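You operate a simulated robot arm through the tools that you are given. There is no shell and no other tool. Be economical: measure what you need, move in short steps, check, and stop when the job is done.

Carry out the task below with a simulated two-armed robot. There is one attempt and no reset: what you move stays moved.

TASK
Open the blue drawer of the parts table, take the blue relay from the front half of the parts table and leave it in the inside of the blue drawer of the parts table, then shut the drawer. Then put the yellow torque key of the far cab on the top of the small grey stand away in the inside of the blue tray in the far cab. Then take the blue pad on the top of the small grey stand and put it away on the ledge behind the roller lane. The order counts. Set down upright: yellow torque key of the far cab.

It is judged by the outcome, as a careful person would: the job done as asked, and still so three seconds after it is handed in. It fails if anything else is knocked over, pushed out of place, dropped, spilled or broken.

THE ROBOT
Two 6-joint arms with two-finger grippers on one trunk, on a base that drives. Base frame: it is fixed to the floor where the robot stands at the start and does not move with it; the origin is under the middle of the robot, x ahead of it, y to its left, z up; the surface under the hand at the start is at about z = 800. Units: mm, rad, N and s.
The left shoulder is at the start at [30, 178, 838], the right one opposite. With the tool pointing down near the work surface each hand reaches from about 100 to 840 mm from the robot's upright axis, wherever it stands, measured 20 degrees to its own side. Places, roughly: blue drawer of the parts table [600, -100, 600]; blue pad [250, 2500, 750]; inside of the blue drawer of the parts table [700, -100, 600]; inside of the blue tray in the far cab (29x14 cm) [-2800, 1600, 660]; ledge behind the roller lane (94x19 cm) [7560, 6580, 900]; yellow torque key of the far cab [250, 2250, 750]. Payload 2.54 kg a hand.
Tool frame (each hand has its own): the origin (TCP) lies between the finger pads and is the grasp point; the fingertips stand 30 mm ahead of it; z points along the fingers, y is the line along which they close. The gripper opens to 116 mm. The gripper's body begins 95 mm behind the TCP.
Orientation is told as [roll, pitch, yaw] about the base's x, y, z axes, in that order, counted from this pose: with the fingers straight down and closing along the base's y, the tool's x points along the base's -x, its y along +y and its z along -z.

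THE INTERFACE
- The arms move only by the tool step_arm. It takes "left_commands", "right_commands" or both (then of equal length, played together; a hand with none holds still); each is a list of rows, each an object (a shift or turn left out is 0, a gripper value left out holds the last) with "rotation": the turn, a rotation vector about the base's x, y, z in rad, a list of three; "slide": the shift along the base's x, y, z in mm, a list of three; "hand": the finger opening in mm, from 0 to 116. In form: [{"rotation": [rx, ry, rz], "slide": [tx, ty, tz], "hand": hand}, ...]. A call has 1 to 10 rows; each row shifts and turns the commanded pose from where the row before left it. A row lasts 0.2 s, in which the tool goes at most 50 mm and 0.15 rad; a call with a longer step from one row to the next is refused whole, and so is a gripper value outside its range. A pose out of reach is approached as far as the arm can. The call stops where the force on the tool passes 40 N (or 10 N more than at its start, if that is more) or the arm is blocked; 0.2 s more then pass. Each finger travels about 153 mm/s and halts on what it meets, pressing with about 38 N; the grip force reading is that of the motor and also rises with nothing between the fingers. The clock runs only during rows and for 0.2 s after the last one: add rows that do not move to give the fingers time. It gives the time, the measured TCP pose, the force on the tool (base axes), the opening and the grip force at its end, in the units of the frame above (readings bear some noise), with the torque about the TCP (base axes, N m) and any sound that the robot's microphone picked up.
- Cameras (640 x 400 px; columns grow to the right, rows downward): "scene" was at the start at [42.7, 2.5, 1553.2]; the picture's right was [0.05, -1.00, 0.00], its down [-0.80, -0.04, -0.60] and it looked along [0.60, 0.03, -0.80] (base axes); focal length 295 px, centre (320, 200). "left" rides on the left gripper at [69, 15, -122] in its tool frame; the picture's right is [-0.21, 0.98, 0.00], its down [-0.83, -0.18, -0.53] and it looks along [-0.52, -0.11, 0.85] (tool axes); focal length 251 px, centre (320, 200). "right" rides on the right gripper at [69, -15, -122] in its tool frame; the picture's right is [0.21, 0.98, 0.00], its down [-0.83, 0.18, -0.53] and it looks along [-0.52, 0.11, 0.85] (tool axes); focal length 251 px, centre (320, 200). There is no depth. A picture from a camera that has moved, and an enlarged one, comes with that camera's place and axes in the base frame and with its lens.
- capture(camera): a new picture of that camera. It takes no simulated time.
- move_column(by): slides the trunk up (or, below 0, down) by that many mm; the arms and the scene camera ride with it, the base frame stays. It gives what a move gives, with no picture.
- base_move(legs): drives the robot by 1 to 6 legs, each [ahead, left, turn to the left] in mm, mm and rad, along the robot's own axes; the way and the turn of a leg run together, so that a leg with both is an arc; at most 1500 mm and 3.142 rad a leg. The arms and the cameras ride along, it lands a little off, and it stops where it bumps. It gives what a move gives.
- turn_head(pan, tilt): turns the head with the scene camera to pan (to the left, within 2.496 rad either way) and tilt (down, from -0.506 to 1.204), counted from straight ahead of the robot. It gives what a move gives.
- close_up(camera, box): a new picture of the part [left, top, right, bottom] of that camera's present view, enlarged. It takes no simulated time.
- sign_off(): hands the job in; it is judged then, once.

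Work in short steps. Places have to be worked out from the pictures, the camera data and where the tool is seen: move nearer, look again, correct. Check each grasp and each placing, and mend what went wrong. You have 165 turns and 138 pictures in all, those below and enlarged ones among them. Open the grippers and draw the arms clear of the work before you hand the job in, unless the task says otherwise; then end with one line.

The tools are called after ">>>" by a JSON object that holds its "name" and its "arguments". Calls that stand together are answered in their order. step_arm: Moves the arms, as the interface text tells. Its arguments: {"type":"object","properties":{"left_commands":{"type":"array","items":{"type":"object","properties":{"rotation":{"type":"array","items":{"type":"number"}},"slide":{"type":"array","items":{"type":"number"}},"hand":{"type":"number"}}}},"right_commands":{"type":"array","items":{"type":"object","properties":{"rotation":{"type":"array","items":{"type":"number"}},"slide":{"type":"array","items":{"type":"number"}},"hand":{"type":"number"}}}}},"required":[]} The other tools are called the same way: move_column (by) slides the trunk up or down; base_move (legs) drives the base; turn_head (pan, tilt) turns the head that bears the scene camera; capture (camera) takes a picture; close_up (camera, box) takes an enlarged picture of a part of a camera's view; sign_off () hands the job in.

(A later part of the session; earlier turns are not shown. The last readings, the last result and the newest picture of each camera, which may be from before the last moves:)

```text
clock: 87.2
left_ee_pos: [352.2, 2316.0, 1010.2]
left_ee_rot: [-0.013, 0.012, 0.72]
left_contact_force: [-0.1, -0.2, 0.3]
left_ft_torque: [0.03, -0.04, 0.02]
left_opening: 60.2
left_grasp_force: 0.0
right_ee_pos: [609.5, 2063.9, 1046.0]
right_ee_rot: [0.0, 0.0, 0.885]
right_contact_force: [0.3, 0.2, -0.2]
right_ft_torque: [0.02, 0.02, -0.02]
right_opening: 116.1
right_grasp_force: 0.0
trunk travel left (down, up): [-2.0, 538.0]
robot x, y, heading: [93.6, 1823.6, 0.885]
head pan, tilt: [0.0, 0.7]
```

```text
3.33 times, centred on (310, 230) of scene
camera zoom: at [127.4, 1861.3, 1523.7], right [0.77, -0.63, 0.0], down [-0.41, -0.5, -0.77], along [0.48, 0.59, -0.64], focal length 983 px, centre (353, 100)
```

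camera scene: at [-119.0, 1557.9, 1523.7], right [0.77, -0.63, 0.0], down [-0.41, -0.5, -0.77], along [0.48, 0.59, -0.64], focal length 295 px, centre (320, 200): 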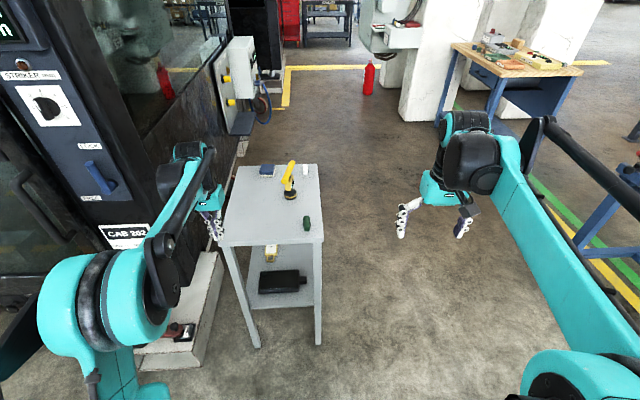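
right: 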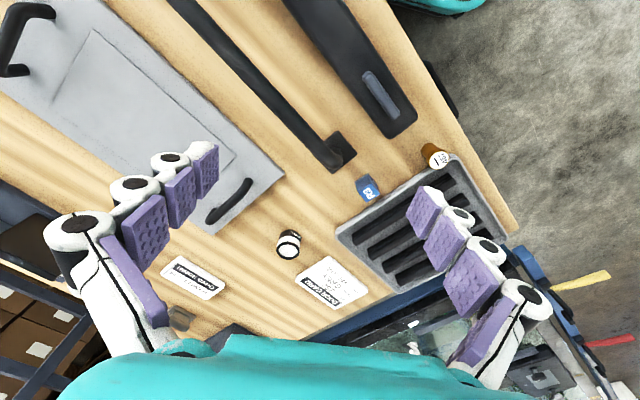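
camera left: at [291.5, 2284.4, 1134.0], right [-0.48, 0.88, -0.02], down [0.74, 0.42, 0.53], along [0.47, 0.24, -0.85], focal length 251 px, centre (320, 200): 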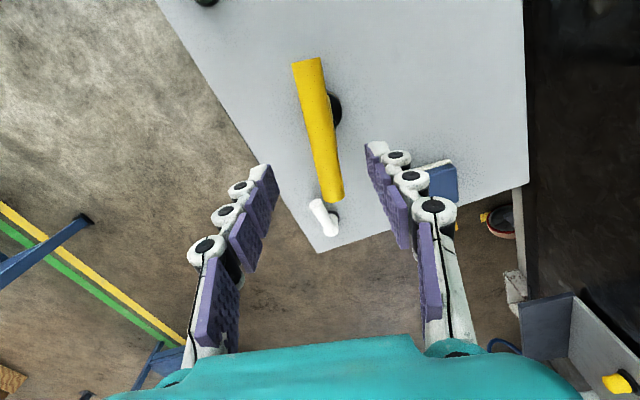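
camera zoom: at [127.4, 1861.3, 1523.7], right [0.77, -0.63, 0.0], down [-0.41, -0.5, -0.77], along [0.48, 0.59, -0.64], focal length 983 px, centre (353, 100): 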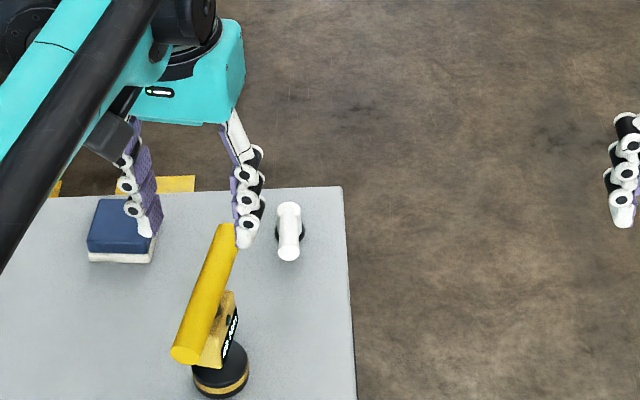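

Aligned well. I descend to handle height and close gently.

>>> {"name": "step_arm", "arguments": {"left_commands": [{"slide": [3, 0, -30], "rotation": [0, 0, -0.03]}, {"slide": [0, 0, -30]}, {"slide": [0, 0, -25]}, {"slide": [0, 0, -20]}, {}, {"hand": 0}, {}, {}]}}

>>> {"name": "capture", "arguments": {"camera": "left"}}

>>> {"name": "close_up", "arguments": {"camera": "scene", "box": [240, 170, 380, 290]}}

```text
clock: 89.0
left_ee_pos: [355.2, 2317.6, 906.4]
left_ee_rot: [-0.014, 0.01, 0.689]
left_contact_force: [-0.3, 1.5, 0.5]
left_ft_torque: [0.04, 0.02, -0.01]
left_opening: 23.4
left_grasp_force: 37.7
right_ee_pos: [609.7, 2062.1, 1045.3]
right_ee_rot: [0.001, -0.001, 0.885]
right_contact_force: [0.5, 0.3, -0.1]
right_ft_torque: [-0.01, 0.0, -0.01]
right_opening: 116.2
right_grasp_force: 0.0
trunk travel left (down, up): [-2.0, 538.0]
robot x, y, heading: [93.4, 1820.6, 0.882]
head pan, tilt: [0.0, 0.7]
```

```text
76 pictures are left
camera left: at [293.7, 2287.4, 1029.0], right [-0.46, 0.89, -0.02], down [0.75, 0.39, 0.53], along [0.48, 0.23, -0.85], focal length 251 px, centre (320, 200)
```

left: 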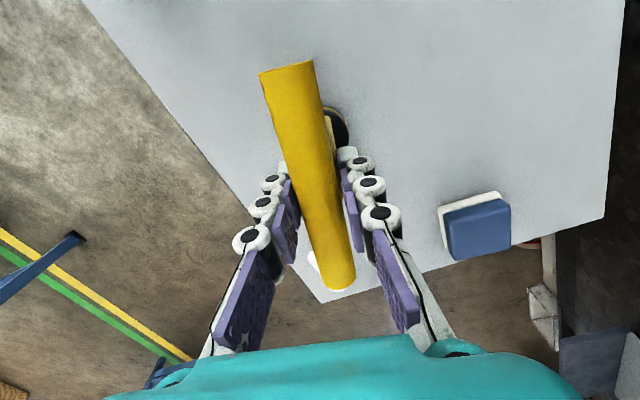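

```text
3.33 times, centred on (310, 230) of scene
camera zoom: at [127.8, 1861.8, 1523.7], right [0.77, -0.63, 0.0], down [-0.41, -0.5, -0.76], along [0.48, 0.59, -0.64], focal length 983 px, centre (353, 100)
```

zoom: 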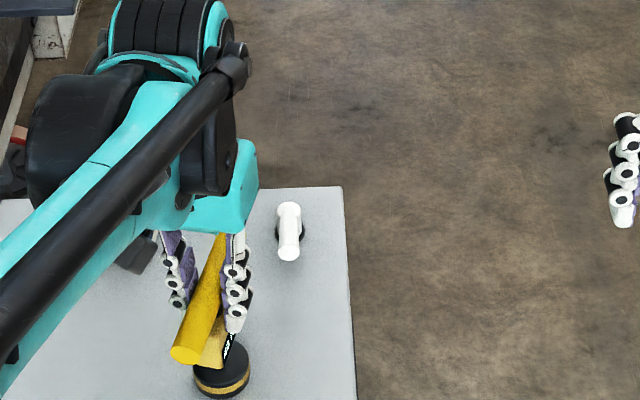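

The key is gripped (23 mm). I lift slowly.

>>> {"name": "step_arm", "arguments": {"left_commands": [{"slide": [0, 0, 10]}, {"slide": [0, 0, 15]}, {"slide": [0, 0, 20]}, {"slide": [0, 0, 25]}, {"slide": [0, 0, 25]}, {"slide": [0, 0, 25]}, {}]}}

>>> {"name": "capture", "arguments": {"camera": "scene"}}

```text
clock: 90.5
left_ee_pos: [355.9, 2319.2, 1025.4]
left_ee_rot: [-0.015, 0.013, 0.69]
left_contact_force: [-0.4, 0.2, -2.9]
left_ft_torque: [-0.02, -0.03, 0.0]
left_opening: 23.6
left_grasp_force: 38.0
right_ee_pos: [609.9, 2063.1, 1045.3]
right_ee_rot: [0.001, 0.001, 0.885]
right_contact_force: [-0.3, 0.3, 0.6]
right_ft_torque: [-0.02, 0.0, -0.02]
right_opening: 116.1
right_grasp_force: 0.1
trunk travel left (down, up): [-2.0, 538.0]
robot x, y, heading: [94.1, 1823.2, 0.888]
head pan, tilt: [0.0, 0.7]
```

```text
74 pictures are left
camera scene: at [128.0, 1862.0, 1523.6], right [0.77, -0.63, 0.0], down [-0.41, -0.5, -0.76], along [0.48, 0.59, -0.64], focal length 295 px, centre (320, 200)
```

scene: 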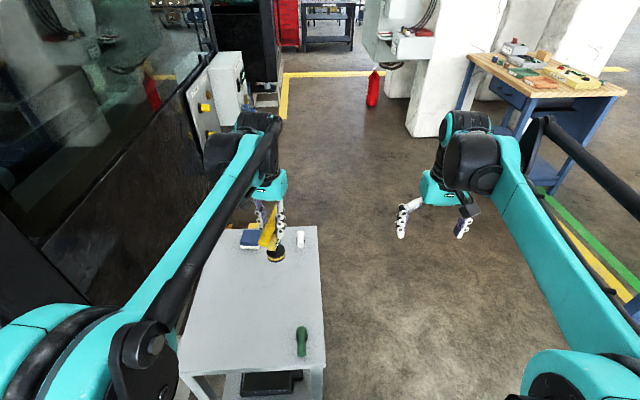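

The key is held upright. I back off well clear of the stand and cab 202, then look toward the far cab.

>>> {"name": "base_move", "arguments": {"legs": [[-700, 0, 0]]}}

>>> {"name": "turn_head", "arguments": {"pan": 2.2, "tilt": 0.3}}

>>> {"name": "capture", "arguments": {"camera": "scene"}}

```text
clock: 94.3
left_ee_pos: [-75.9, 1790.1, 1025.7]
left_ee_rot: [-0.014, 0.012, 0.683]
left_contact_force: [-0.1, -0.1, -3.3]
left_ft_torque: [0.0, -0.05, 0.02]
left_opening: 23.2
left_grasp_force: 37.8
right_ee_pos: [175.8, 1533.0, 1045.8]
right_ee_rot: [0.0, -0.001, 0.88]
right_contact_force: [0.2, 0.2, -0.9]
right_ft_torque: [-0.02, -0.01, 0.01]
right_opening: 116.3
right_grasp_force: 0.1
trunk travel left (down, up): [-2.0, 538.0]
robot x, y, heading: [-347.0, 1292.2, 0.878]
head pan, tilt: [0.0, 0.7]
```

```text
clock: 96.4
left_ee_pos: [-76.5, 1789.8, 1026.4]
left_ee_rot: [-0.014, 0.014, 0.682]
left_contact_force: [0.0, 1.1, -4.5]
left_ft_torque: [-0.03, -0.01, -0.05]
left_opening: 23.6
left_grasp_force: 37.9
right_ee_pos: [176.2, 1533.1, 1045.8]
right_ee_rot: [-0.002, 0.001, 0.88]
right_contact_force: [0.5, -0.2, -0.2]
right_ft_torque: [0.01, 0.0, 0.02]
right_opening: 116.1
right_grasp_force: 0.1
trunk travel left (down, up): [-2.0, 538.0]
robot x, y, heading: [-342.1, 1293.4, 0.877]
head pan, tilt: [2.201, 0.3]
```

```text
73 pictures are left
camera scene: at [-453.1, 1275.0, 1559.8], right [0.06, 1.0, 0.0], down [0.29, -0.02, -0.96], along [-0.95, 0.06, -0.3], focal length 295 px, centre (320, 200)
```

scene: 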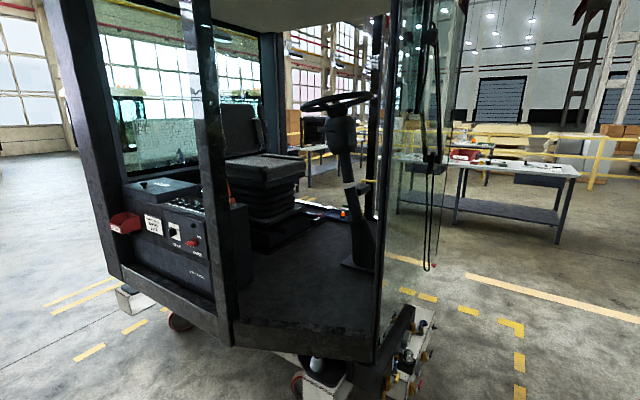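

The far cab's open side faces me. I zoom in to find the blue tray.

>>> {"name": "close_up", "arguments": {"camera": "scene", "box": [100, 80, 420, 280]}}

>>> {"name": "close_up", "arguments": {"camera": "scene", "box": [230, 160, 400, 270]}}

```text
2.00 times, centred on (260, 180) of scene
camera zoom: at [-453.1, 1275.0, 1559.8], right [0.06, 1.0, 0.0], down [0.29, -0.02, -0.96], along [-0.95, 0.06, -0.3], focal length 590 px, centre (440, 240)
```

zoom: 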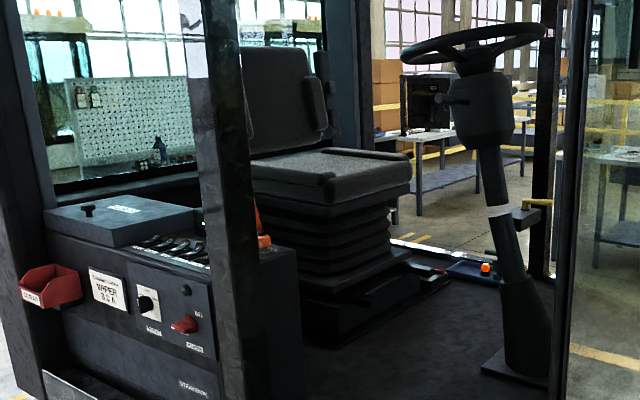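

```text
3.64 times, centred on (315, 215) of scene
camera zoom: at [-453.1, 1275.0, 1559.8], right [0.06, 1.0, 0.0], down [0.29, -0.02, -0.96], along [-0.95, 0.06, -0.3], focal length 1072 px, centre (338, 146)
```

zoom: 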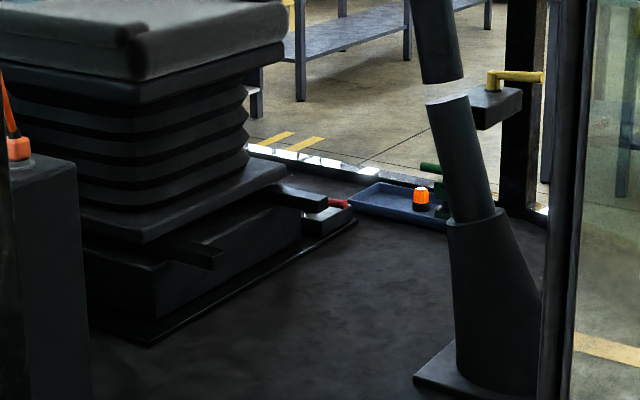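

The tray is on the cab floor near its far side, about (-2890,1581), and both cabs stand turned ~38°. I'll go around the front of the far cab along the corridor between the cabs. First leg: turn and drive partway.

>>> {"name": "base_move", "arguments": {"legs": [[0, 0, 1.607], [0, -310, 0], [1200, 0, 0]]}}

>>> {"name": "turn_head", "arguments": {"pan": 0.2, "tilt": 0.45}}

>>> {"name": "capture", "arguments": {"camera": "scene"}}

```text
clock: 108.3
left_ee_pos: [-1681.1, 2460.6, 1026.1]
left_ee_rot: [-0.011, 0.01, 2.35]
left_contact_force: [-0.1, 0.4, -4.5]
left_ft_torque: [-0.02, 0.03, 0.01]
left_opening: 23.3
left_grasp_force: 38.0
right_ee_pos: [-1449.2, 2737.4, 1045.6]
right_ee_rot: [0.0, 0.001, 2.547]
right_contact_force: [0.6, 0.4, 0.3]
right_ft_torque: [-0.01, 0.0, -0.02]
right_opening: 116.0
right_grasp_force: 0.0
trunk travel left (down, up): [-2.0, 538.0]
robot x, y, heading: [-1156.3, 2247.0, 2.547]
head pan, tilt: [2.201, 0.3]
```

```text
clock: 110.2
left_ee_pos: [-1679.3, 2461.8, 1026.4]
left_ee_rot: [-0.012, 0.013, 2.349]
left_contact_force: [0.1, -0.6, -4.3]
left_ft_torque: [0.0, 0.02, 0.01]
left_opening: 23.2
left_grasp_force: 38.0
right_ee_pos: [-1448.6, 2737.8, 1045.3]
right_ee_rot: [-0.001, -0.001, 2.546]
right_contact_force: [-0.1, -0.1, 0.1]
right_ft_torque: [0.05, -0.01, 0.01]
right_opening: 115.7
right_grasp_force: 0.1
trunk travel left (down, up): [-2.0, 538.0]
robot x, y, heading: [-1162.3, 2245.1, 2.544]
head pan, tilt: [0.201, 0.45]
```

```text
70 pictures are left
camera scene: at [-1221.6, 2263.6, 1545.9], right [0.38, 0.92, 0.0], down [0.4, -0.17, -0.9], along [-0.83, 0.35, -0.44], focal length 295 px, centre (320, 200)
```

scene: 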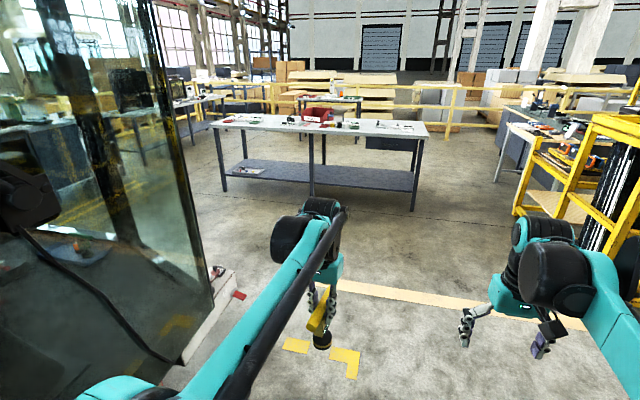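

The corridor is clear. I straighten up and drive on past the cab's front, then turn around to the left.

>>> {"name": "base_move", "arguments": {"legs": [[0, -40, -0.06], [1050, 0, 0], [1000, 0, 0], [0, 0, 1.571], [0, 0, 1.571]]}}

>>> {"name": "turn_head", "arguments": {"pan": -0.5, "tilt": 0.45}}

>>> {"name": "capture", "arguments": {"camera": "scene"}}

```text
clock: 128.5
left_ee_pos: [-2243.7, 3281.6, 1026.7]
left_ee_rot: [-0.014, 0.012, -0.803]
left_contact_force: [0.4, -0.5, -3.7]
left_ft_torque: [-0.02, -0.03, -0.01]
left_opening: 23.2
left_grasp_force: 38.1
right_ee_pos: [-2479.3, 3009.1, 1046.0]
right_ee_rot: [0.0, 0.0, -0.608]
right_contact_force: [-0.6, 0.3, 0.1]
right_ft_torque: [-0.01, -0.02, 0.01]
right_opening: 116.0
right_grasp_force: 0.1
trunk travel left (down, up): [-2.0, 538.0]
robot x, y, heading: [-2762.7, 3505.0, -0.609]
head pan, tilt: [0.201, 0.45]
```

```text
clock: 129.6
left_ee_pos: [-2245.4, 3282.6, 1027.1]
left_ee_rot: [-0.013, 0.012, -0.804]
left_contact_force: [0.4, -0.2, -3.5]
left_ft_torque: [0.01, -0.01, 0.04]
left_opening: 23.3
left_grasp_force: 37.9
right_ee_pos: [-2480.1, 3008.0, 1045.3]
right_ee_rot: [0.002, 0.001, -0.607]
right_contact_force: [-0.4, 1.3, -0.1]
right_ft_torque: [-0.06, 0.02, 0.0]
right_opening: 115.9
right_grasp_force: 0.1
trunk travel left (down, up): [-2.0, 538.0]
robot x, y, heading: [-2762.1, 3501.6, -0.612]
head pan, tilt: [-0.499, 0.45]
```

```text
69 pictures are left
camera scene: at [-2745.9, 3436.4, 1545.9], right [-0.89, -0.45, 0.0], down [-0.2, 0.39, -0.9], along [0.4, -0.8, -0.44], focal length 295 px, centre (320, 200)
```

scene: 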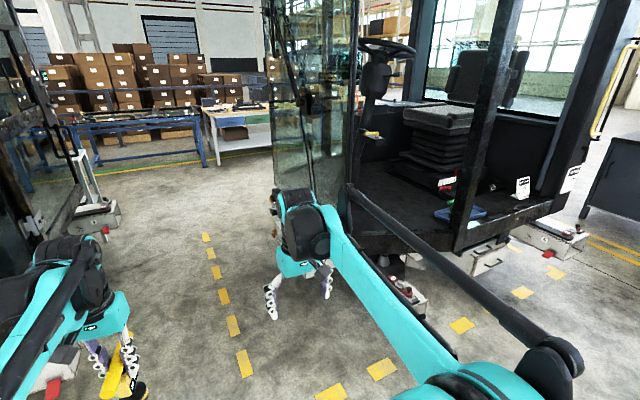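

The far cab's open far side is visible, with the blue tray inside near the edge. I zoom in.

>>> {"name": "close_up", "arguments": {"camera": "scene", "box": [360, 120, 600, 290]}}

```text
2.35 times, centred on (480, 205) of scene
camera zoom: at [-2745.9, 3436.4, 1545.9], right [-0.89, -0.45, 0.0], down [-0.2, 0.39, -0.9], along [0.4, -0.8, -0.44], focal length 694 px, centre (-56, 188)
```

zoom: 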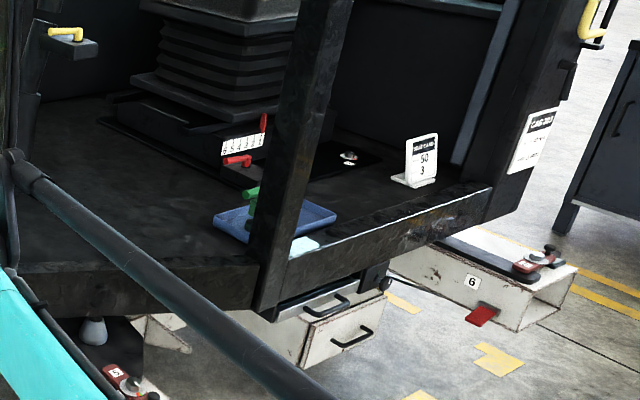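

The tray (about (-2807,1580), floor z≈655) lies on the near side of the far opening, just right of a corner pillar at (-2804,1840). I strafe right past the pillar and look again before approaching.

>>> {"name": "base_move", "arguments": {"legs": [[0, 0, -0.043], [0, -900, 0], [0, -840, 0]]}}

>>> {"name": "turn_head", "arguments": {"pan": 0.1, "tilt": 0.6}}

>>> {"name": "capture", "arguments": {"camera": "scene"}}

```text
clock: 138.8
left_ee_pos: [-3264.3, 1878.2, 1026.1]
left_ee_rot: [-0.014, 0.012, -0.805]
left_contact_force: [-0.3, -0.8, -4.4]
left_ft_torque: [0.0, 0.0, -0.01]
left_opening: 22.9
left_grasp_force: 38.0
right_ee_pos: [-3500.5, 1604.2, 1045.6]
right_ee_rot: [-0.002, 0.0, -0.609]
right_contact_force: [0.6, 0.3, -0.3]
right_ft_torque: [0.0, -0.04, -0.01]
right_opening: 115.9
right_grasp_force: 0.1
trunk travel left (down, up): [-2.0, 538.0]
robot x, y, heading: [-3783.3, 2101.4, -0.608]
head pan, tilt: [-0.499, 0.45]
```

```text
clock: 139.8
left_ee_pos: [-3264.9, 1877.9, 1026.2]
left_ee_rot: [-0.014, 0.011, -0.803]
left_contact_force: [-0.7, 0.2, -3.6]
left_ft_torque: [-0.02, -0.02, 0.03]
left_opening: 23.2
left_grasp_force: 38.1
right_ee_pos: [-3500.9, 1605.6, 1045.4]
right_ee_rot: [0.0, 0.0, -0.608]
right_contact_force: [-0.1, 0.5, -0.4]
right_ft_torque: [0.0, -0.01, -0.01]
right_opening: 116.4
right_grasp_force: 0.1
trunk travel left (down, up): [-2.0, 538.0]
robot x, y, heading: [-3783.7, 2099.5, -0.607]
head pan, tilt: [0.099, 0.6]
```

```text
67 pictures are left
camera scene: at [-3730.1, 2072.5, 1532.3], right [-0.49, -0.87, 0.0], down [-0.49, 0.28, -0.82], along [0.72, -0.4, -0.57], focal length 295 px, centre (320, 200)
```

scene: 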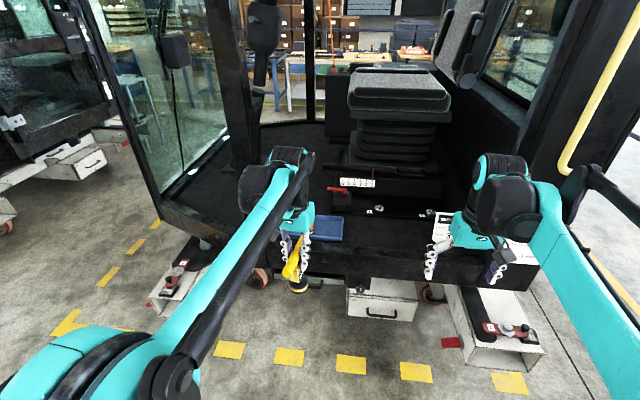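

The robot faces the opening. I zoom on the tray region to measure.

>>> {"name": "close_up", "arguments": {"camera": "scene", "box": [220, 140, 480, 310]}}

```text
2.35 times, centred on (350, 225) of scene
camera zoom: at [-3730.1, 2072.5, 1532.3], right [-0.49, -0.87, 0.0], down [-0.49, 0.28, -0.82], along [0.72, -0.4, -0.57], focal length 694 px, centre (249, 141)
```

zoom: 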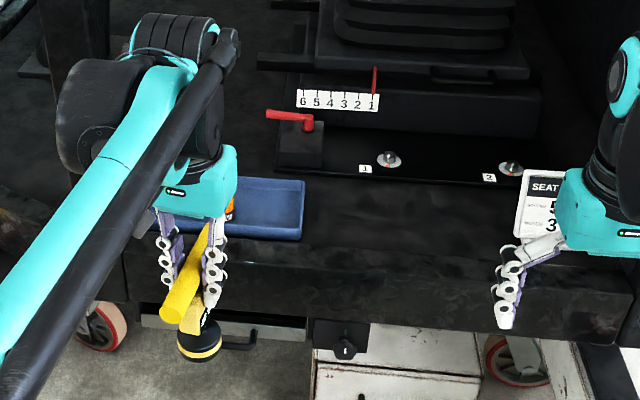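

The tray's free right part is around (-2844,1547). Right-hand side: pull the right arm back a little; then drive 500 mm straight ahead, which should bring the key nearly over that spot.

>>> {"name": "step_arm", "arguments": {"right_commands": [{"slide": [-32, 24, 0]}, {"slide": [-32, 24, 0]}, {"slide": [-32, 24, 0]}, {"slide": [-32, 24, 0]}]}}

>>> {"name": "base_move", "arguments": {"legs": [[490, 0, -0.04]]}}

>>> {"name": "capture", "arguments": {"camera": "left"}}

>>> {"name": "capture", "arguments": {"camera": "scene"}}

```text
clock: 140.8
left_ee_pos: [-3265.7, 1878.2, 1026.9]
left_ee_rot: [-0.013, 0.01, -0.806]
left_contact_force: [-1.1, -0.2, -4.0]
left_ft_torque: [-0.03, -0.01, -0.06]
left_opening: 23.4
left_grasp_force: 38.3
right_ee_pos: [-3629.3, 1701.7, 1044.3]
right_ee_rot: [0.0, 0.0, -0.609]
right_contact_force: [-0.4, 0.5, 0.2]
right_ft_torque: [-0.01, -0.02, 0.02]
right_opening: 116.0
right_grasp_force: 0.1
trunk travel left (down, up): [-2.0, 538.0]
robot x, y, heading: [-3782.2, 2102.3, -0.608]
head pan, tilt: [0.099, 0.6]
```

```text
clock: 143.7
left_ee_pos: [-2878.3, 1566.1, 1025.1]
left_ee_rot: [-0.015, 0.013, -0.846]
left_contact_force: [1.1, 0.4, -3.9]
left_ft_torque: [0.03, 0.04, -0.01]
left_opening: 23.1
left_grasp_force: 38.0
right_ee_pos: [-3248.0, 1403.3, 1044.9]
right_ee_rot: [0.001, -0.001, -0.654]
right_contact_force: [-0.3, 0.9, -0.4]
right_ft_torque: [0.01, 0.03, 0.0]
right_opening: 116.1
right_grasp_force: 0.0
trunk travel left (down, up): [-2.0, 538.0]
robot x, y, heading: [-3386.7, 1810.0, -0.655]
head pan, tilt: [0.099, 0.6]
```

```text
65 pictures are left
camera left: at [-2909.1, 1628.3, 1148.7], right [0.87, 0.48, -0.02], down [0.42, -0.74, 0.53], along [0.24, -0.47, -0.85], focal length 251 px, centre (320, 200)
```

left: 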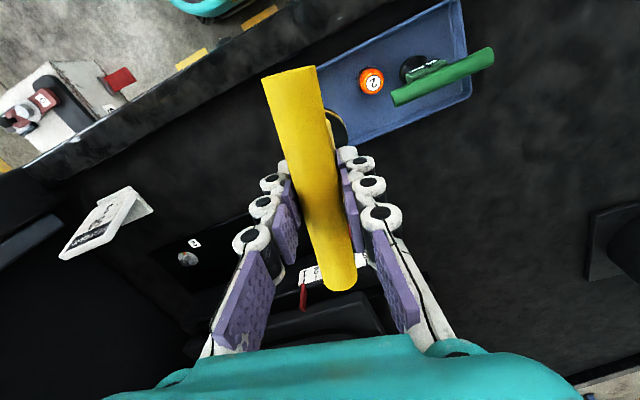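

```text
64 pictures are left
camera scene: at [-3334.3, 1780.4, 1532.3], right [-0.53, -0.85, 0.0], down [-0.48, 0.3, -0.82], along [0.7, -0.43, -0.57], focal length 295 px, centre (320, 200)
```

scene: 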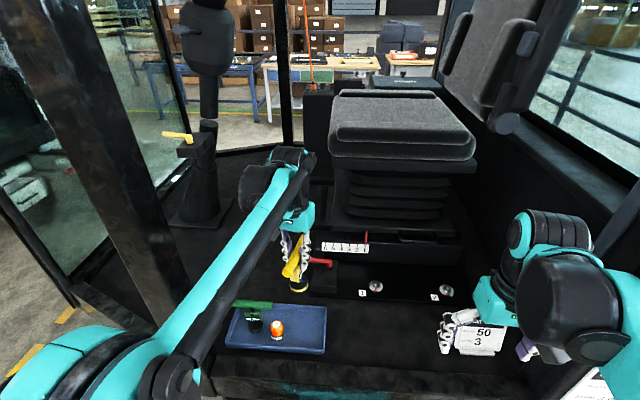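

The tray holds a ball mid-way and a green key at its left end; its right end is free. I shift over (-2841,1549) and lower to 810.

>>> {"name": "step_arm", "arguments": {"left_commands": [{"slide": [18, -8, -20]}, {"slide": [19, -9, -35]}, {"slide": [0, 0, -40]}, {"slide": [0, 0, -40]}, {"slide": [0, 0, -40]}, {"slide": [0, 0, -40]}, {}]}}

>>> {"name": "capture", "arguments": {"camera": "left"}}

>>> {"name": "close_up", "arguments": {"camera": "scene", "box": [200, 220, 400, 380]}}

```text
clock: 145.3
left_ee_pos: [-2845.9, 1549.7, 811.2]
left_ee_rot: [-0.014, 0.013, -0.847]
left_contact_force: [-0.1, -1.3, -4.5]
left_ft_torque: [-0.02, 0.0, 0.0]
left_opening: 23.3
left_grasp_force: 38.1
right_ee_pos: [-3249.2, 1405.2, 1045.8]
right_ee_rot: [-0.002, 0.0, -0.653]
right_contact_force: [0.1, -0.3, 0.8]
right_ft_torque: [-0.01, -0.01, 0.02]
right_opening: 116.0
right_grasp_force: 0.0
trunk travel left (down, up): [-2.0, 538.0]
robot x, y, heading: [-3382.9, 1808.8, -0.654]
head pan, tilt: [0.099, 0.6]
```

```text
63 pictures are left
camera left: at [-2875.6, 1612.1, 934.2], right [0.87, 0.48, -0.02], down [0.42, -0.74, 0.53], along [0.24, -0.47, -0.85], focal length 251 px, centre (320, 200)
```

left: 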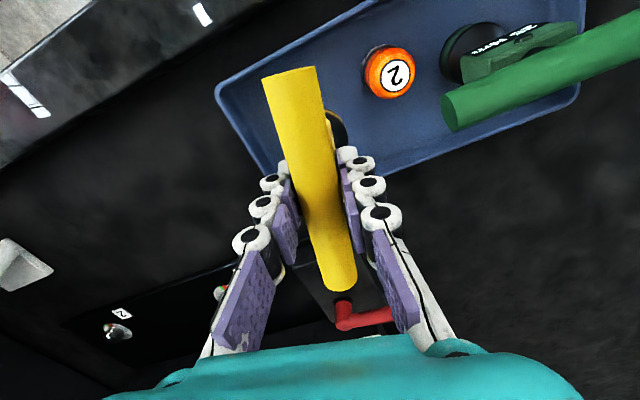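

```text
2.50 times, centred on (300, 300) of scene
camera zoom: at [-3335.1, 1781.0, 1532.4], right [-0.53, -0.85, 0.0], down [-0.48, 0.3, -0.82], along [0.7, -0.43, -0.57], focal length 737 px, centre (370, -50)
```

zoom: 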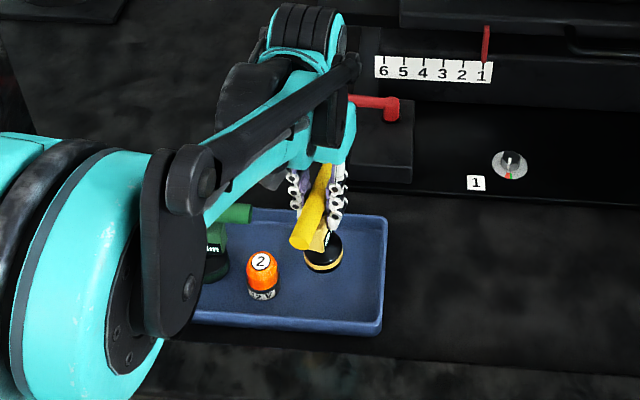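

The key base is over the free right part of the tray. I lower slowly until contact.

>>> {"name": "step_arm", "arguments": {"left_commands": [{"slide": [0, 0, -15]}, {"slide": [0, 0, -12]}, {"slide": [0, 0, -8]}, {"slide": [0, 0, -5]}, {"slide": [0, 0, -4]}, {"slide": [0, 0, -3]}, {"slide": [0, 0, -3]}, {"slide": [0, 0, -3]}]}}

```text
clock: 147.1
left_ee_pos: [-2844.1, 1548.1, 759.6]
left_ee_rot: [-0.013, 0.013, -0.848]
left_contact_force: [-7.1, -5.2, 30.2]
left_ft_torque: [-0.05, 0.12, 0.03]
left_opening: 23.5
left_grasp_force: 38.6
right_ee_pos: [-3251.9, 1405.9, 1045.0]
right_ee_rot: [0.001, -0.004, -0.653]
right_contact_force: [-0.4, 0.2, 0.3]
right_ft_torque: [0.02, -0.01, 0.0]
right_opening: 115.8
right_grasp_force: 0.2
trunk travel left (down, up): [-2.0, 538.0]
robot x, y, heading: [-3390.9, 1808.6, -0.649]
head pan, tilt: [0.099, 0.6]
```

Contact made. I ease 1 mm, open, and rise straight up.

>>> {"name": "step_arm", "arguments": {"left_commands": [{"slide": [0, 0, 1]}, {"hand": 50}, {}, {"slide": [0, 0, 20]}, {"slide": [0, 0, 40]}, {"slide": [0, 0, 40]}, {"slide": [0, 0, 45]}, {"slide": [0, 0, 45]}, {}]}}

>>> {"name": "capture", "arguments": {"camera": "left"}}

>>> {"name": "close_up", "arguments": {"camera": "scene", "box": [200, 220, 400, 380]}}

```text
clock: 149.1
left_ee_pos: [-2843.3, 1550.1, 948.6]
left_ee_rot: [-0.015, 0.012, -0.849]
left_contact_force: [0.0, 0.3, -0.8]
left_ft_torque: [-0.01, 0.0, 0.02]
left_opening: 49.9
left_grasp_force: 0.1
right_ee_pos: [-3250.1, 1403.8, 1045.3]
right_ee_rot: [-0.001, 0.001, -0.653]
right_contact_force: [0.1, 0.4, 0.1]
right_ft_torque: [-0.02, 0.01, -0.02]
right_opening: 116.1
right_grasp_force: 0.0
trunk travel left (down, up): [-2.0, 538.0]
robot x, y, heading: [-3389.0, 1808.3, -0.651]
head pan, tilt: [0.099, 0.6]
```

```text
61 pictures are left
camera left: at [-2873.1, 1611.2, 1072.1], right [0.87, 0.48, -0.02], down [0.42, -0.74, 0.53], along [0.24, -0.47, -0.85], focal length 251 px, centre (320, 200)
```

left: 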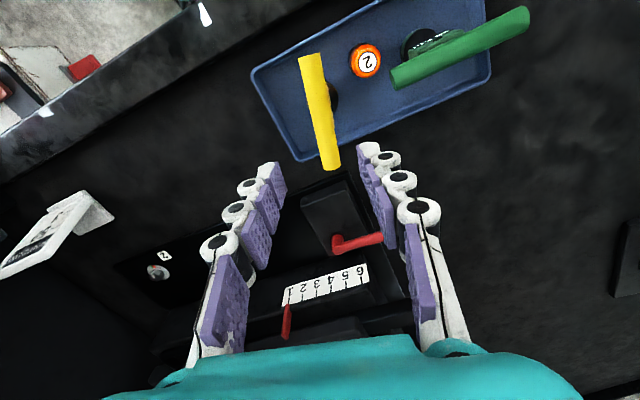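

```text
2.50 times, centred on (300, 300) of scene
camera zoom: at [-3335.1, 1781.0, 1532.3], right [-0.53, -0.85, 0.0], down [-0.48, 0.3, -0.82], along [0.7, -0.43, -0.57], focal length 737 px, centre (370, -50)
```

zoom: 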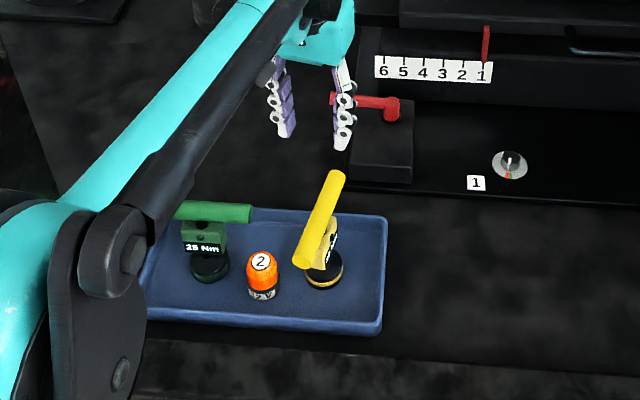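

The key stands upright in the tray. I back out the way I came and return along the corridor toward the stand.

>>> {"name": "base_move", "arguments": {"legs": [[-540, 0, 0], [0, 900, 0], [0, 850, 0]]}}

```text
clock: 160.6
left_ee_pos: [-2209.2, 3249.3, 949.2]
left_ee_rot: [-0.012, 0.01, -0.861]
left_contact_force: [0.6, 0.3, -0.1]
left_ft_torque: [0.0, -0.01, 0.02]
left_opening: 49.6
left_grasp_force: 0.1
right_ee_pos: [-2616.3, 3109.5, 1045.7]
right_ee_rot: [-0.002, -0.001, -0.668]
right_contact_force: [0.2, 0.5, 0.4]
right_ft_torque: [-0.01, -0.03, 0.01]
right_opening: 116.0
right_grasp_force: 0.1
trunk travel left (down, up): [-2.0, 538.0]
robot x, y, heading: [-2748.5, 3515.7, -0.668]
head pan, tilt: [0.099, 0.6]
```

On the corridor line. I drive straight back through and then turn toward the stand.

>>> {"name": "base_move", "arguments": {"legs": [[1150, 0, 0.013], [1150, 0, 0], [1000, 0, 0], [0, 0, 1.54]]}}

>>> {"name": "turn_head", "arguments": {"pan": 0.0, "tilt": 0.5}}

>>> {"name": "capture", "arguments": {"camera": "scene"}}

```text
clock: 180.6
left_ee_pos: [128.3, 1964.3, 947.2]
left_ee_rot: [-0.014, 0.012, 0.655]
left_contact_force: [0.4, 0.2, -0.3]
left_ft_torque: [-0.02, 0.04, 0.01]
left_opening: 50.0
left_grasp_force: 0.0
right_ee_pos: [246.1, 1548.2, 1044.0]
right_ee_rot: [-0.001, 0.0, 0.853]
right_contact_force: [-0.6, 0.1, 0.4]
right_ft_torque: [-0.02, -0.01, 0.02]
right_opening: 116.0
right_grasp_force: 0.1
trunk travel left (down, up): [-2.0, 538.0]
robot x, y, heading: [-169.9, 1444.0, 0.855]
head pan, tilt: [0.099, 0.6]
```

```text
clock: 181.2
left_ee_pos: [127.4, 1964.4, 948.7]
left_ee_rot: [-0.014, 0.013, 0.655]
left_contact_force: [-0.4, 0.1, -1.0]
left_ft_torque: [0.01, -0.02, 0.0]
left_opening: 50.0
left_grasp_force: 0.1
right_ee_pos: [244.7, 1546.8, 1043.8]
right_ee_rot: [0.0, -0.001, 0.851]
right_contact_force: [-0.2, -1.2, -0.6]
right_ft_torque: [-0.01, 0.01, -0.03]
right_opening: 116.1
right_grasp_force: 0.0
trunk travel left (down, up): [-2.0, 538.0]
robot x, y, heading: [-169.1, 1440.6, 0.849]
head pan, tilt: [0.0, 0.499]
```

```text
59 pictures are left
camera scene: at [-130.3, 1484.1, 1541.4], right [0.75, -0.66, 0.0], down [-0.32, -0.36, -0.88], along [0.58, 0.66, -0.48], focal length 295 px, centre (320, 200)
```

scene: 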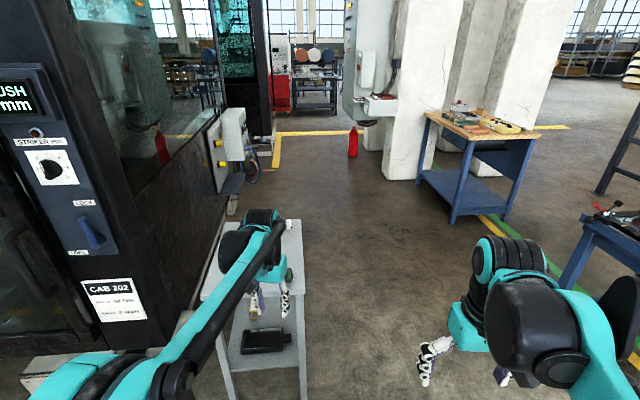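

I raise the hand above the keys and drive to the earlier spot in front of the stand.

>>> {"name": "step_arm", "arguments": {"left_commands": [{"slide": [0, 0, 40]}, {"slide": [0, 0, 40]}]}}

>>> {"name": "base_move", "arguments": {"legs": [[0, 54, 0.037], [455, 0, 0]]}}

>>> {"name": "capture", "arguments": {"camera": "left"}}

```text
clock: 181.8
left_ee_pos: [127.8, 1963.3, 1028.8]
left_ee_rot: [-0.015, 0.013, 0.655]
left_contact_force: [-0.3, 0.3, -0.8]
left_ft_torque: [-0.02, -0.02, -0.03]
left_opening: 49.9
left_grasp_force: 0.0
right_ee_pos: [243.9, 1548.2, 1044.4]
right_ee_rot: [0.0, 0.001, 0.85]
right_contact_force: [-0.6, -0.5, -0.1]
right_ft_torque: [0.02, -0.01, 0.01]
right_opening: 116.0
right_grasp_force: 0.1
trunk travel left (down, up): [-2.0, 538.0]
robot x, y, heading: [-171.0, 1440.1, 0.852]
head pan, tilt: [0.0, 0.499]
```

```text
clock: 185.1
left_ee_pos: [345.7, 2361.1, 1028.2]
left_ee_rot: [-0.014, 0.012, 0.698]
left_contact_force: [-0.8, -0.1, 0.3]
left_ft_torque: [-0.04, 0.02, 0.01]
left_opening: 49.9
left_grasp_force: 0.2
right_ee_pos: [480.3, 1951.9, 1045.1]
right_ee_rot: [0.0, 0.001, 0.893]
right_contact_force: [-0.1, -0.6, -0.3]
right_ft_torque: [-0.02, 0.02, 0.03]
right_opening: 115.9
right_grasp_force: 0.1
trunk travel left (down, up): [-2.0, 538.0]
robot x, y, heading: [67.9, 1823.3, 0.895]
head pan, tilt: [0.0, 0.499]
```

```text
58 pictures are left
camera left: at [284.5, 2331.5, 1151.6], right [-0.46, 0.89, -0.02], down [0.75, 0.4, 0.53], along [0.47, 0.23, -0.85], focal length 251 px, centre (320, 200)
```

left: 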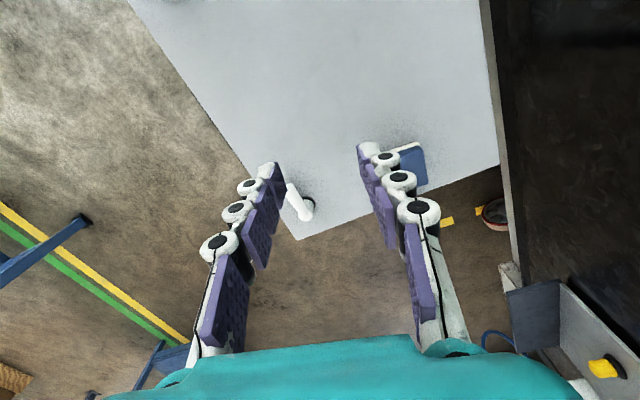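

The pad is near (355,2495), aligned with the hand's yaw. I open wider and move over it.

>>> {"name": "step_arm", "arguments": {"left_commands": [{"slide": [3, 33, -10], "hand": 105}, {"slide": [3, 33, -15]}, {"slide": [2, 33, -20]}, {"slide": [1, 33, -20]}, {}]}}

>>> {"name": "capture", "arguments": {"camera": "left"}}

```text
clock: 186.3
left_ee_pos: [353.2, 2491.7, 964.9]
left_ee_rot: [-0.014, 0.011, 0.7]
left_contact_force: [0.3, -0.4, -0.2]
left_ft_torque: [0.03, 0.0, 0.02]
left_opening: 105.0
left_grasp_force: 0.1
right_ee_pos: [480.6, 1951.4, 1045.6]
right_ee_rot: [0.001, 0.0, 0.893]
right_contact_force: [-0.3, 0.2, -0.4]
right_ft_torque: [0.01, 0.0, -0.01]
right_opening: 116.1
right_grasp_force: 0.1
trunk travel left (down, up): [-2.0, 538.0]
robot x, y, heading: [70.4, 1821.4, 0.891]
head pan, tilt: [0.0, 0.499]
```

```text
57 pictures are left
camera left: at [292.0, 2462.7, 1087.6], right [-0.46, 0.89, -0.02], down [0.75, 0.4, 0.53], along [0.47, 0.23, -0.85], focal length 251 px, centre (320, 200)
```

left: 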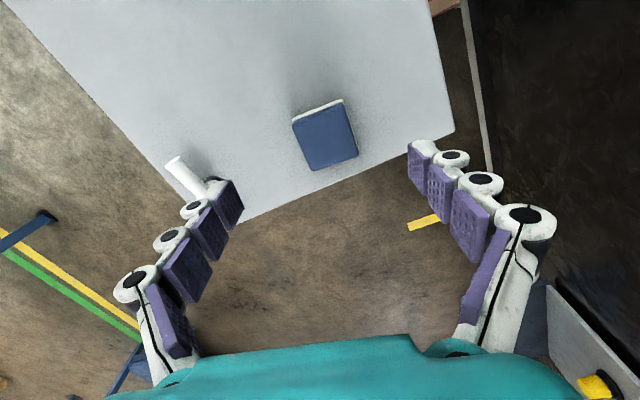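

Pad top centre is at about (362,2499). I align (+0.1 rad), narrow to 85, and descend to grip it.

>>> {"name": "step_arm", "arguments": {"left_commands": [{"slide": [5, 4, -20], "rotation": [0, 0, 0.1], "hand": 85}, {"slide": [4, 3, -30]}, {"slide": [0, 0, -30]}, {"slide": [0, 0, -20]}, {}]}}

>>> {"name": "capture", "arguments": {"camera": "left"}}

```text
clock: 187.5
left_ee_pos: [364.7, 2498.5, 865.0]
left_ee_rot: [-0.015, 0.013, 0.799]
left_contact_force: [0.0, 0.0, -0.3]
left_ft_torque: [0.03, -0.01, -0.01]
left_opening: 84.9
left_grasp_force: 0.0
right_ee_pos: [479.2, 1951.9, 1044.4]
right_ee_rot: [0.0, -0.001, 0.894]
right_contact_force: [-0.2, 0.0, 0.7]
right_ft_torque: [0.02, -0.04, -0.01]
right_opening: 115.9
right_grasp_force: 0.1
trunk travel left (down, up): [-2.0, 538.0]
robot x, y, heading: [70.2, 1828.3, 0.896]
head pan, tilt: [0.0, 0.499]
```

```text
56 pictures are left
camera left: at [305.5, 2462.0, 987.9], right [-0.55, 0.84, -0.02], down [0.71, 0.47, 0.53], along [0.45, 0.28, -0.85], focal length 251 px, centre (320, 200)
```

left: 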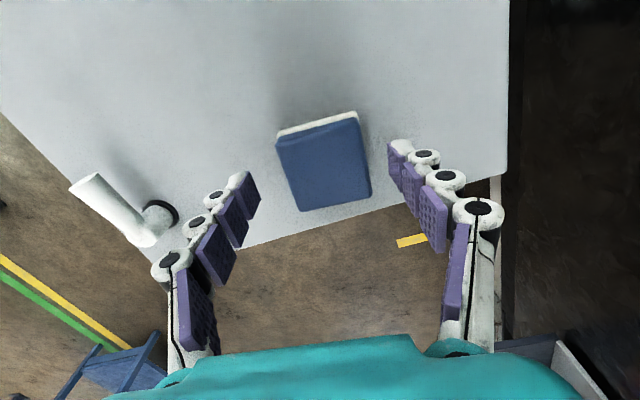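

Centred and aligned. I go down 23 mm and close.

>>> {"name": "step_arm", "arguments": {"left_commands": [{"slide": [0, 0, -12]}, {"slide": [0, 0, -11]}, {}, {"hand": 0}, {}, {}, {}]}}

>>> {"name": "capture", "arguments": {"camera": "left"}}

```text
clock: 189.1
left_ee_pos: [365.2, 2499.4, 841.8]
left_ee_rot: [-0.015, 0.011, 0.797]
left_contact_force: [0.0, 0.0, 1.9]
left_ft_torque: [0.0, 0.08, 0.05]
left_opening: 58.8
left_grasp_force: 37.8
right_ee_pos: [480.6, 1950.8, 1045.7]
right_ee_rot: [-0.001, 0.001, 0.895]
right_contact_force: [0.9, 0.0, 0.2]
right_ft_torque: [-0.01, 0.01, 0.04]
right_opening: 116.0
right_grasp_force: 0.0
trunk travel left (down, up): [-2.0, 538.0]
robot x, y, heading: [72.7, 1826.8, 0.899]
head pan, tilt: [0.0, 0.499]
```

```text
55 pictures are left
camera left: at [305.8, 2463.0, 965.0], right [-0.55, 0.84, -0.02], down [0.71, 0.47, 0.53], along [0.45, 0.28, -0.85], focal length 251 px, centre (320, 200)
```

left: 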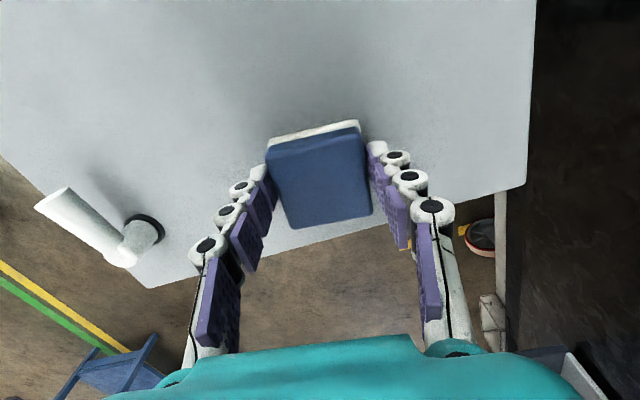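

Gripped at 59 mm. I lift gently.

>>> {"name": "step_arm", "arguments": {"left_commands": [{"slide": [0, 0, 8]}, {"slide": [0, 0, 12]}, {"slide": [0, 0, 20]}, {"slide": [0, 0, 25]}, {"slide": [0, 0, 25]}, {"slide": [0, 0, 25]}, {"slide": [0, 0, 25]}, {}]}}

>>> {"name": "capture", "arguments": {"camera": "left"}}

```text
clock: 190.9
left_ee_pos: [364.2, 2501.0, 980.4]
left_ee_rot: [-0.015, 0.011, 0.798]
left_contact_force: [1.0, 0.8, -0.6]
left_ft_torque: [0.03, 0.01, -0.05]
left_opening: 58.9
left_grasp_force: 38.2
right_ee_pos: [480.7, 1952.5, 1044.2]
right_ee_rot: [-0.001, 0.0, 0.894]
right_contact_force: [0.2, -0.3, 0.4]
right_ft_torque: [0.01, 0.02, 0.02]
right_opening: 115.8
right_grasp_force: 0.1
trunk travel left (down, up): [-2.0, 538.0]
robot x, y, heading: [70.4, 1825.1, 0.893]
head pan, tilt: [0.0, 0.499]
```

```text
54 pictures are left
camera left: at [305.9, 2464.7, 1103.9], right [-0.55, 0.84, -0.02], down [0.71, 0.47, 0.53], along [0.45, 0.28, -0.85], focal length 251 px, centre (320, 200)
```

left: 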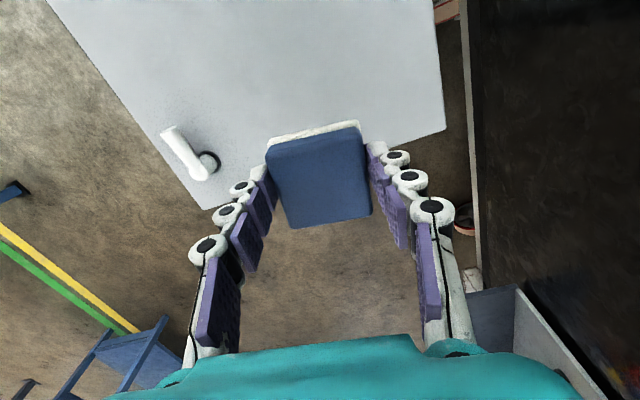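

The pad is held. I back off from the stand and look toward the roller lane.

>>> {"name": "base_move", "arguments": {"legs": [[-550, 0, 0]]}}

>>> {"name": "turn_head", "arguments": {"pan": -0.35, "tilt": 0.2}}

>>> {"name": "capture", "arguments": {"camera": "scene"}}

```text
clock: 194.1
left_ee_pos: [14.7, 2072.8, 979.6]
left_ee_rot: [-0.014, 0.01, 0.81]
left_contact_force: [-0.2, -0.2, -0.8]
left_ft_torque: [0.03, -0.01, 0.02]
left_opening: 58.8
left_grasp_force: 37.9
right_ee_pos: [136.0, 1524.4, 1044.8]
right_ee_rot: [0.001, 0.0, 0.905]
right_contact_force: [-0.6, -0.6, 0.3]
right_ft_torque: [0.02, -0.06, -0.03]
right_opening: 115.9
right_grasp_force: 0.0
trunk travel left (down, up): [-2.0, 538.0]
robot x, y, heading: [-270.5, 1392.8, 0.905]
head pan, tilt: [0.0, 0.499]
```

```text
clock: 194.9
left_ee_pos: [13.9, 2074.2, 980.0]
left_ee_rot: [-0.015, 0.011, 0.808]
left_contact_force: [-0.9, -0.7, -0.6]
left_ft_torque: [-0.02, 0.01, -0.04]
left_opening: 58.9
left_grasp_force: 37.9
right_ee_pos: [136.1, 1525.0, 1044.4]
right_ee_rot: [0.001, 0.0, 0.905]
right_contact_force: [0.0, -1.2, -0.1]
right_ft_torque: [0.01, 0.02, 0.03]
right_opening: 115.9
right_grasp_force: 0.1
trunk travel left (down, up): [-2.0, 538.0]
robot x, y, heading: [-271.9, 1397.6, 0.904]
head pan, tilt: [-0.351, 0.201]
```

```text
53 pictures are left
camera scene: at [-211.2, 1419.6, 1569.0], right [0.53, -0.85, 0.0], down [-0.17, -0.11, -0.98], along [0.83, 0.52, -0.2], focal length 295 px, centre (320, 200)
```

scene: 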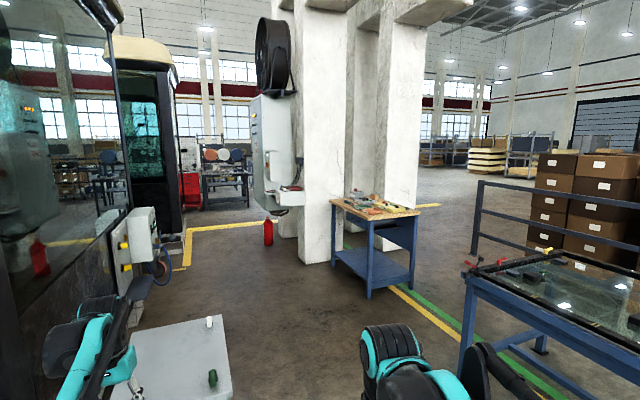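

The target lies beyond the pillars. The gap left of the machine pillar looks wide; I drive round the stand toward it and look again.

>>> {"name": "base_move", "arguments": {"legs": [[0, 0, -0.524], [1367, 0, 0], [0, 0, 0.7], [1300, 0, 0]]}}

>>> {"name": "turn_head", "arguments": {"pan": -0.3, "tilt": 0.25}}

>>> {"name": "capture", "arguments": {"camera": "scene"}}

```text
clock: 211.2
left_ee_pos: [1814.9, 3760.6, 980.3]
left_ee_rot: [-0.014, 0.012, 0.966]
left_contact_force: [0.2, 0.6, -0.7]
left_ft_torque: [0.0, 0.0, -0.02]
left_opening: 58.9
left_grasp_force: 38.1
right_ee_pos: [2020.4, 3239.7, 1045.4]
right_ee_rot: [-0.001, -0.002, 1.061]
right_contact_force: [-0.4, -0.9, 0.1]
right_ft_torque: [-0.01, -0.03, 0.01]
right_opening: 116.0
right_grasp_force: 0.2
trunk travel left (down, up): [-2.0, 538.0]
robot x, y, heading: [1636.3, 3046.9, 1.066]
head pan, tilt: [-0.351, 0.201]
```

```text
clock: 211.9
left_ee_pos: [1815.1, 3761.0, 981.2]
left_ee_rot: [-0.014, 0.011, 0.967]
left_contact_force: [-0.3, 0.0, 0.7]
left_ft_torque: [0.02, 0.02, 0.01]
left_opening: 59.0
left_grasp_force: 37.9
right_ee_pos: [2019.9, 3238.8, 1044.6]
right_ee_rot: [-0.002, 0.0, 1.06]
right_contact_force: [0.4, 0.2, -0.3]
right_ft_torque: [-0.04, 0.0, 0.0]
right_opening: 116.0
right_grasp_force: 0.1
trunk travel left (down, up): [-2.0, 538.0]
robot x, y, heading: [1640.8, 3045.8, 1.061]
head pan, tilt: [-0.3, 0.25]
```

```text
52 pictures are left
camera scene: at [1690.1, 3083.1, 1564.6], right [0.69, -0.72, 0.0], down [-0.18, -0.17, -0.97], along [0.7, 0.67, -0.25], focal length 295 px, centre (320, 200)
```

scene: 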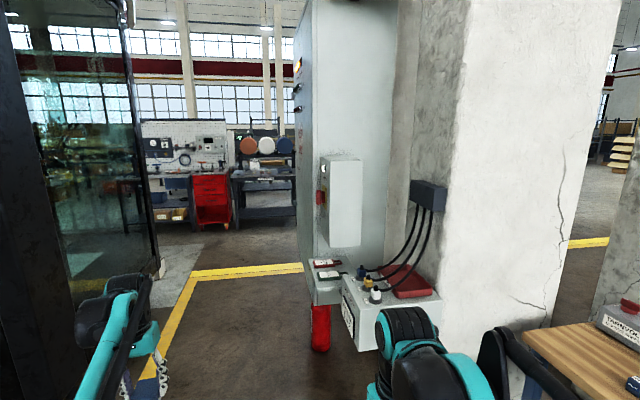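

The gap between the machine and the left cab is ~1.5 m. I drive through its middle and look right.

>>> {"name": "base_move", "arguments": {"legs": [[0, 0, 0.115], [1000, 0, 0], [845, 0, 0], [0, 0, -0.27], [900, 0, 0]]}}

>>> {"name": "turn_head", "arguments": {"pan": -0.55, "tilt": 0.2}}

>>> {"name": "capture", "arguments": {"camera": "scene"}}

```text
clock: 220.4
left_ee_pos: [2352.7, 5243.6, 982.8]
left_ee_rot: [-0.024, 0.022, 1.077]
left_contact_force: [4.4, -10.0, 2.1]
left_ft_torque: [0.57, 0.34, 0.34]
left_opening: 58.7
left_grasp_force: 38.5
right_ee_pos: [2613.2, 4755.6, 1045.7]
right_ee_rot: [0.001, -0.002, 1.178]
right_contact_force: [0.2, -0.1, 0.6]
right_ft_torque: [0.0, 0.0, 0.02]
right_opening: 116.0
right_grasp_force: 0.1
trunk travel left (down, up): [-2.0, 538.0]
robot x, y, heading: [2254.1, 4523.7, 1.182]
head pan, tilt: [-0.3, 0.25]
stopped in leg 3: the force on the tool passed its limit at 69 N (the readings are from after the stop); the commanded pose is now the measured one
```

```text
clock: 221.2
left_ee_pos: [2355.0, 5244.8, 982.9]
left_ee_rot: [-0.023, 0.021, 1.078]
left_contact_force: [12.5, -11.9, -0.7]
left_ft_torque: [0.58, 0.57, 0.2]
left_opening: 58.3
left_grasp_force: 37.5
right_ee_pos: [2612.8, 4757.1, 1044.9]
right_ee_rot: [0.0, 0.0, 1.177]
right_contact_force: [-0.4, 0.1, -0.3]
right_ft_torque: [0.0, 0.01, -0.01]
right_opening: 116.1
right_grasp_force: 0.0
trunk travel left (down, up): [-2.0, 538.0]
robot x, y, heading: [2258.1, 4525.7, 1.189]
head pan, tilt: [-0.55, 0.201]
```

```text
51 pictures are left
camera scene: at [2319.3, 4545.8, 1569.0], right [0.59, -0.81, 0.0], down [-0.16, -0.12, -0.98], along [0.79, 0.58, -0.2], focal length 295 px, centre (320, 200)
```

scene: 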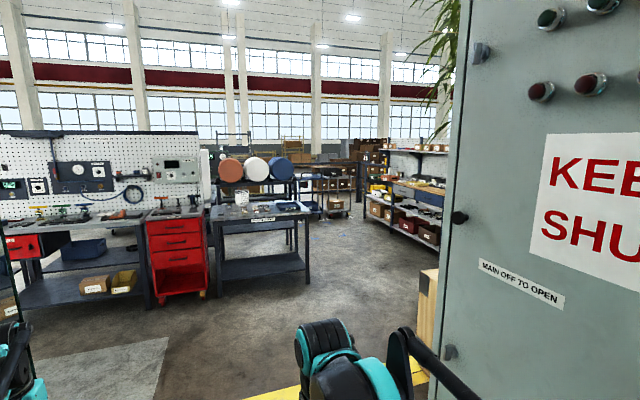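

The left hand touched the left cab's glass; the pad is still held. I back off slightly to the right, turn clockwise, and look left to see the clearance.

>>> {"name": "base_move", "arguments": {"legs": [[-150, -60, 0], [0, 0, -0.3]]}}

>>> {"name": "turn_head", "arguments": {"pan": 0.1, "tilt": 0.5}}

>>> {"name": "capture", "arguments": {"camera": "scene"}}

```text
clock: 223.6
left_ee_pos: [2558.5, 5024.6, 982.1]
left_ee_rot: [-0.024, 0.02, 0.779]
left_contact_force: [0.3, -1.2, -0.9]
left_ft_torque: [-0.01, 0.01, -0.02]
left_opening: 58.9
left_grasp_force: 38.4
right_ee_pos: [2663.9, 4481.1, 1044.7]
right_ee_rot: [-0.005, 0.0, 0.879]
right_contact_force: [0.6, -0.2, -0.2]
right_ft_torque: [0.04, 0.0, 0.01]
right_opening: 116.2
right_grasp_force: 0.1
trunk travel left (down, up): [-2.0, 538.0]
robot x, y, heading: [2250.9, 4360.0, 0.887]
head pan, tilt: [-0.55, 0.201]
```

```text
clock: 224.6
left_ee_pos: [2559.5, 5025.1, 983.3]
left_ee_rot: [-0.024, 0.021, 0.781]
left_contact_force: [0.1, -0.1, -0.6]
left_ft_torque: [0.0, -0.03, -0.04]
left_opening: 58.7
left_grasp_force: 37.5
right_ee_pos: [2664.0, 4480.9, 1045.9]
right_ee_rot: [-0.003, 0.001, 0.88]
right_contact_force: [0.2, 0.4, 0.2]
right_ft_torque: [0.02, -0.02, 0.01]
right_opening: 116.1
right_grasp_force: 0.1
trunk travel left (down, up): [-2.0, 538.0]
robot x, y, heading: [2252.7, 4362.5, 0.886]
head pan, tilt: [0.099, 0.499]
```

```text
50 pictures are left
camera scene: at [2283.4, 4412.3, 1541.4], right [0.83, -0.56, 0.0], down [-0.27, -0.4, -0.88], along [0.49, 0.73, -0.48], focal length 295 px, centre (320, 200)
```

scene: 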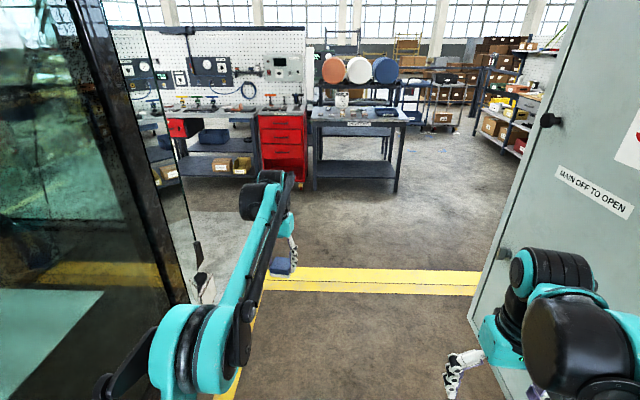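

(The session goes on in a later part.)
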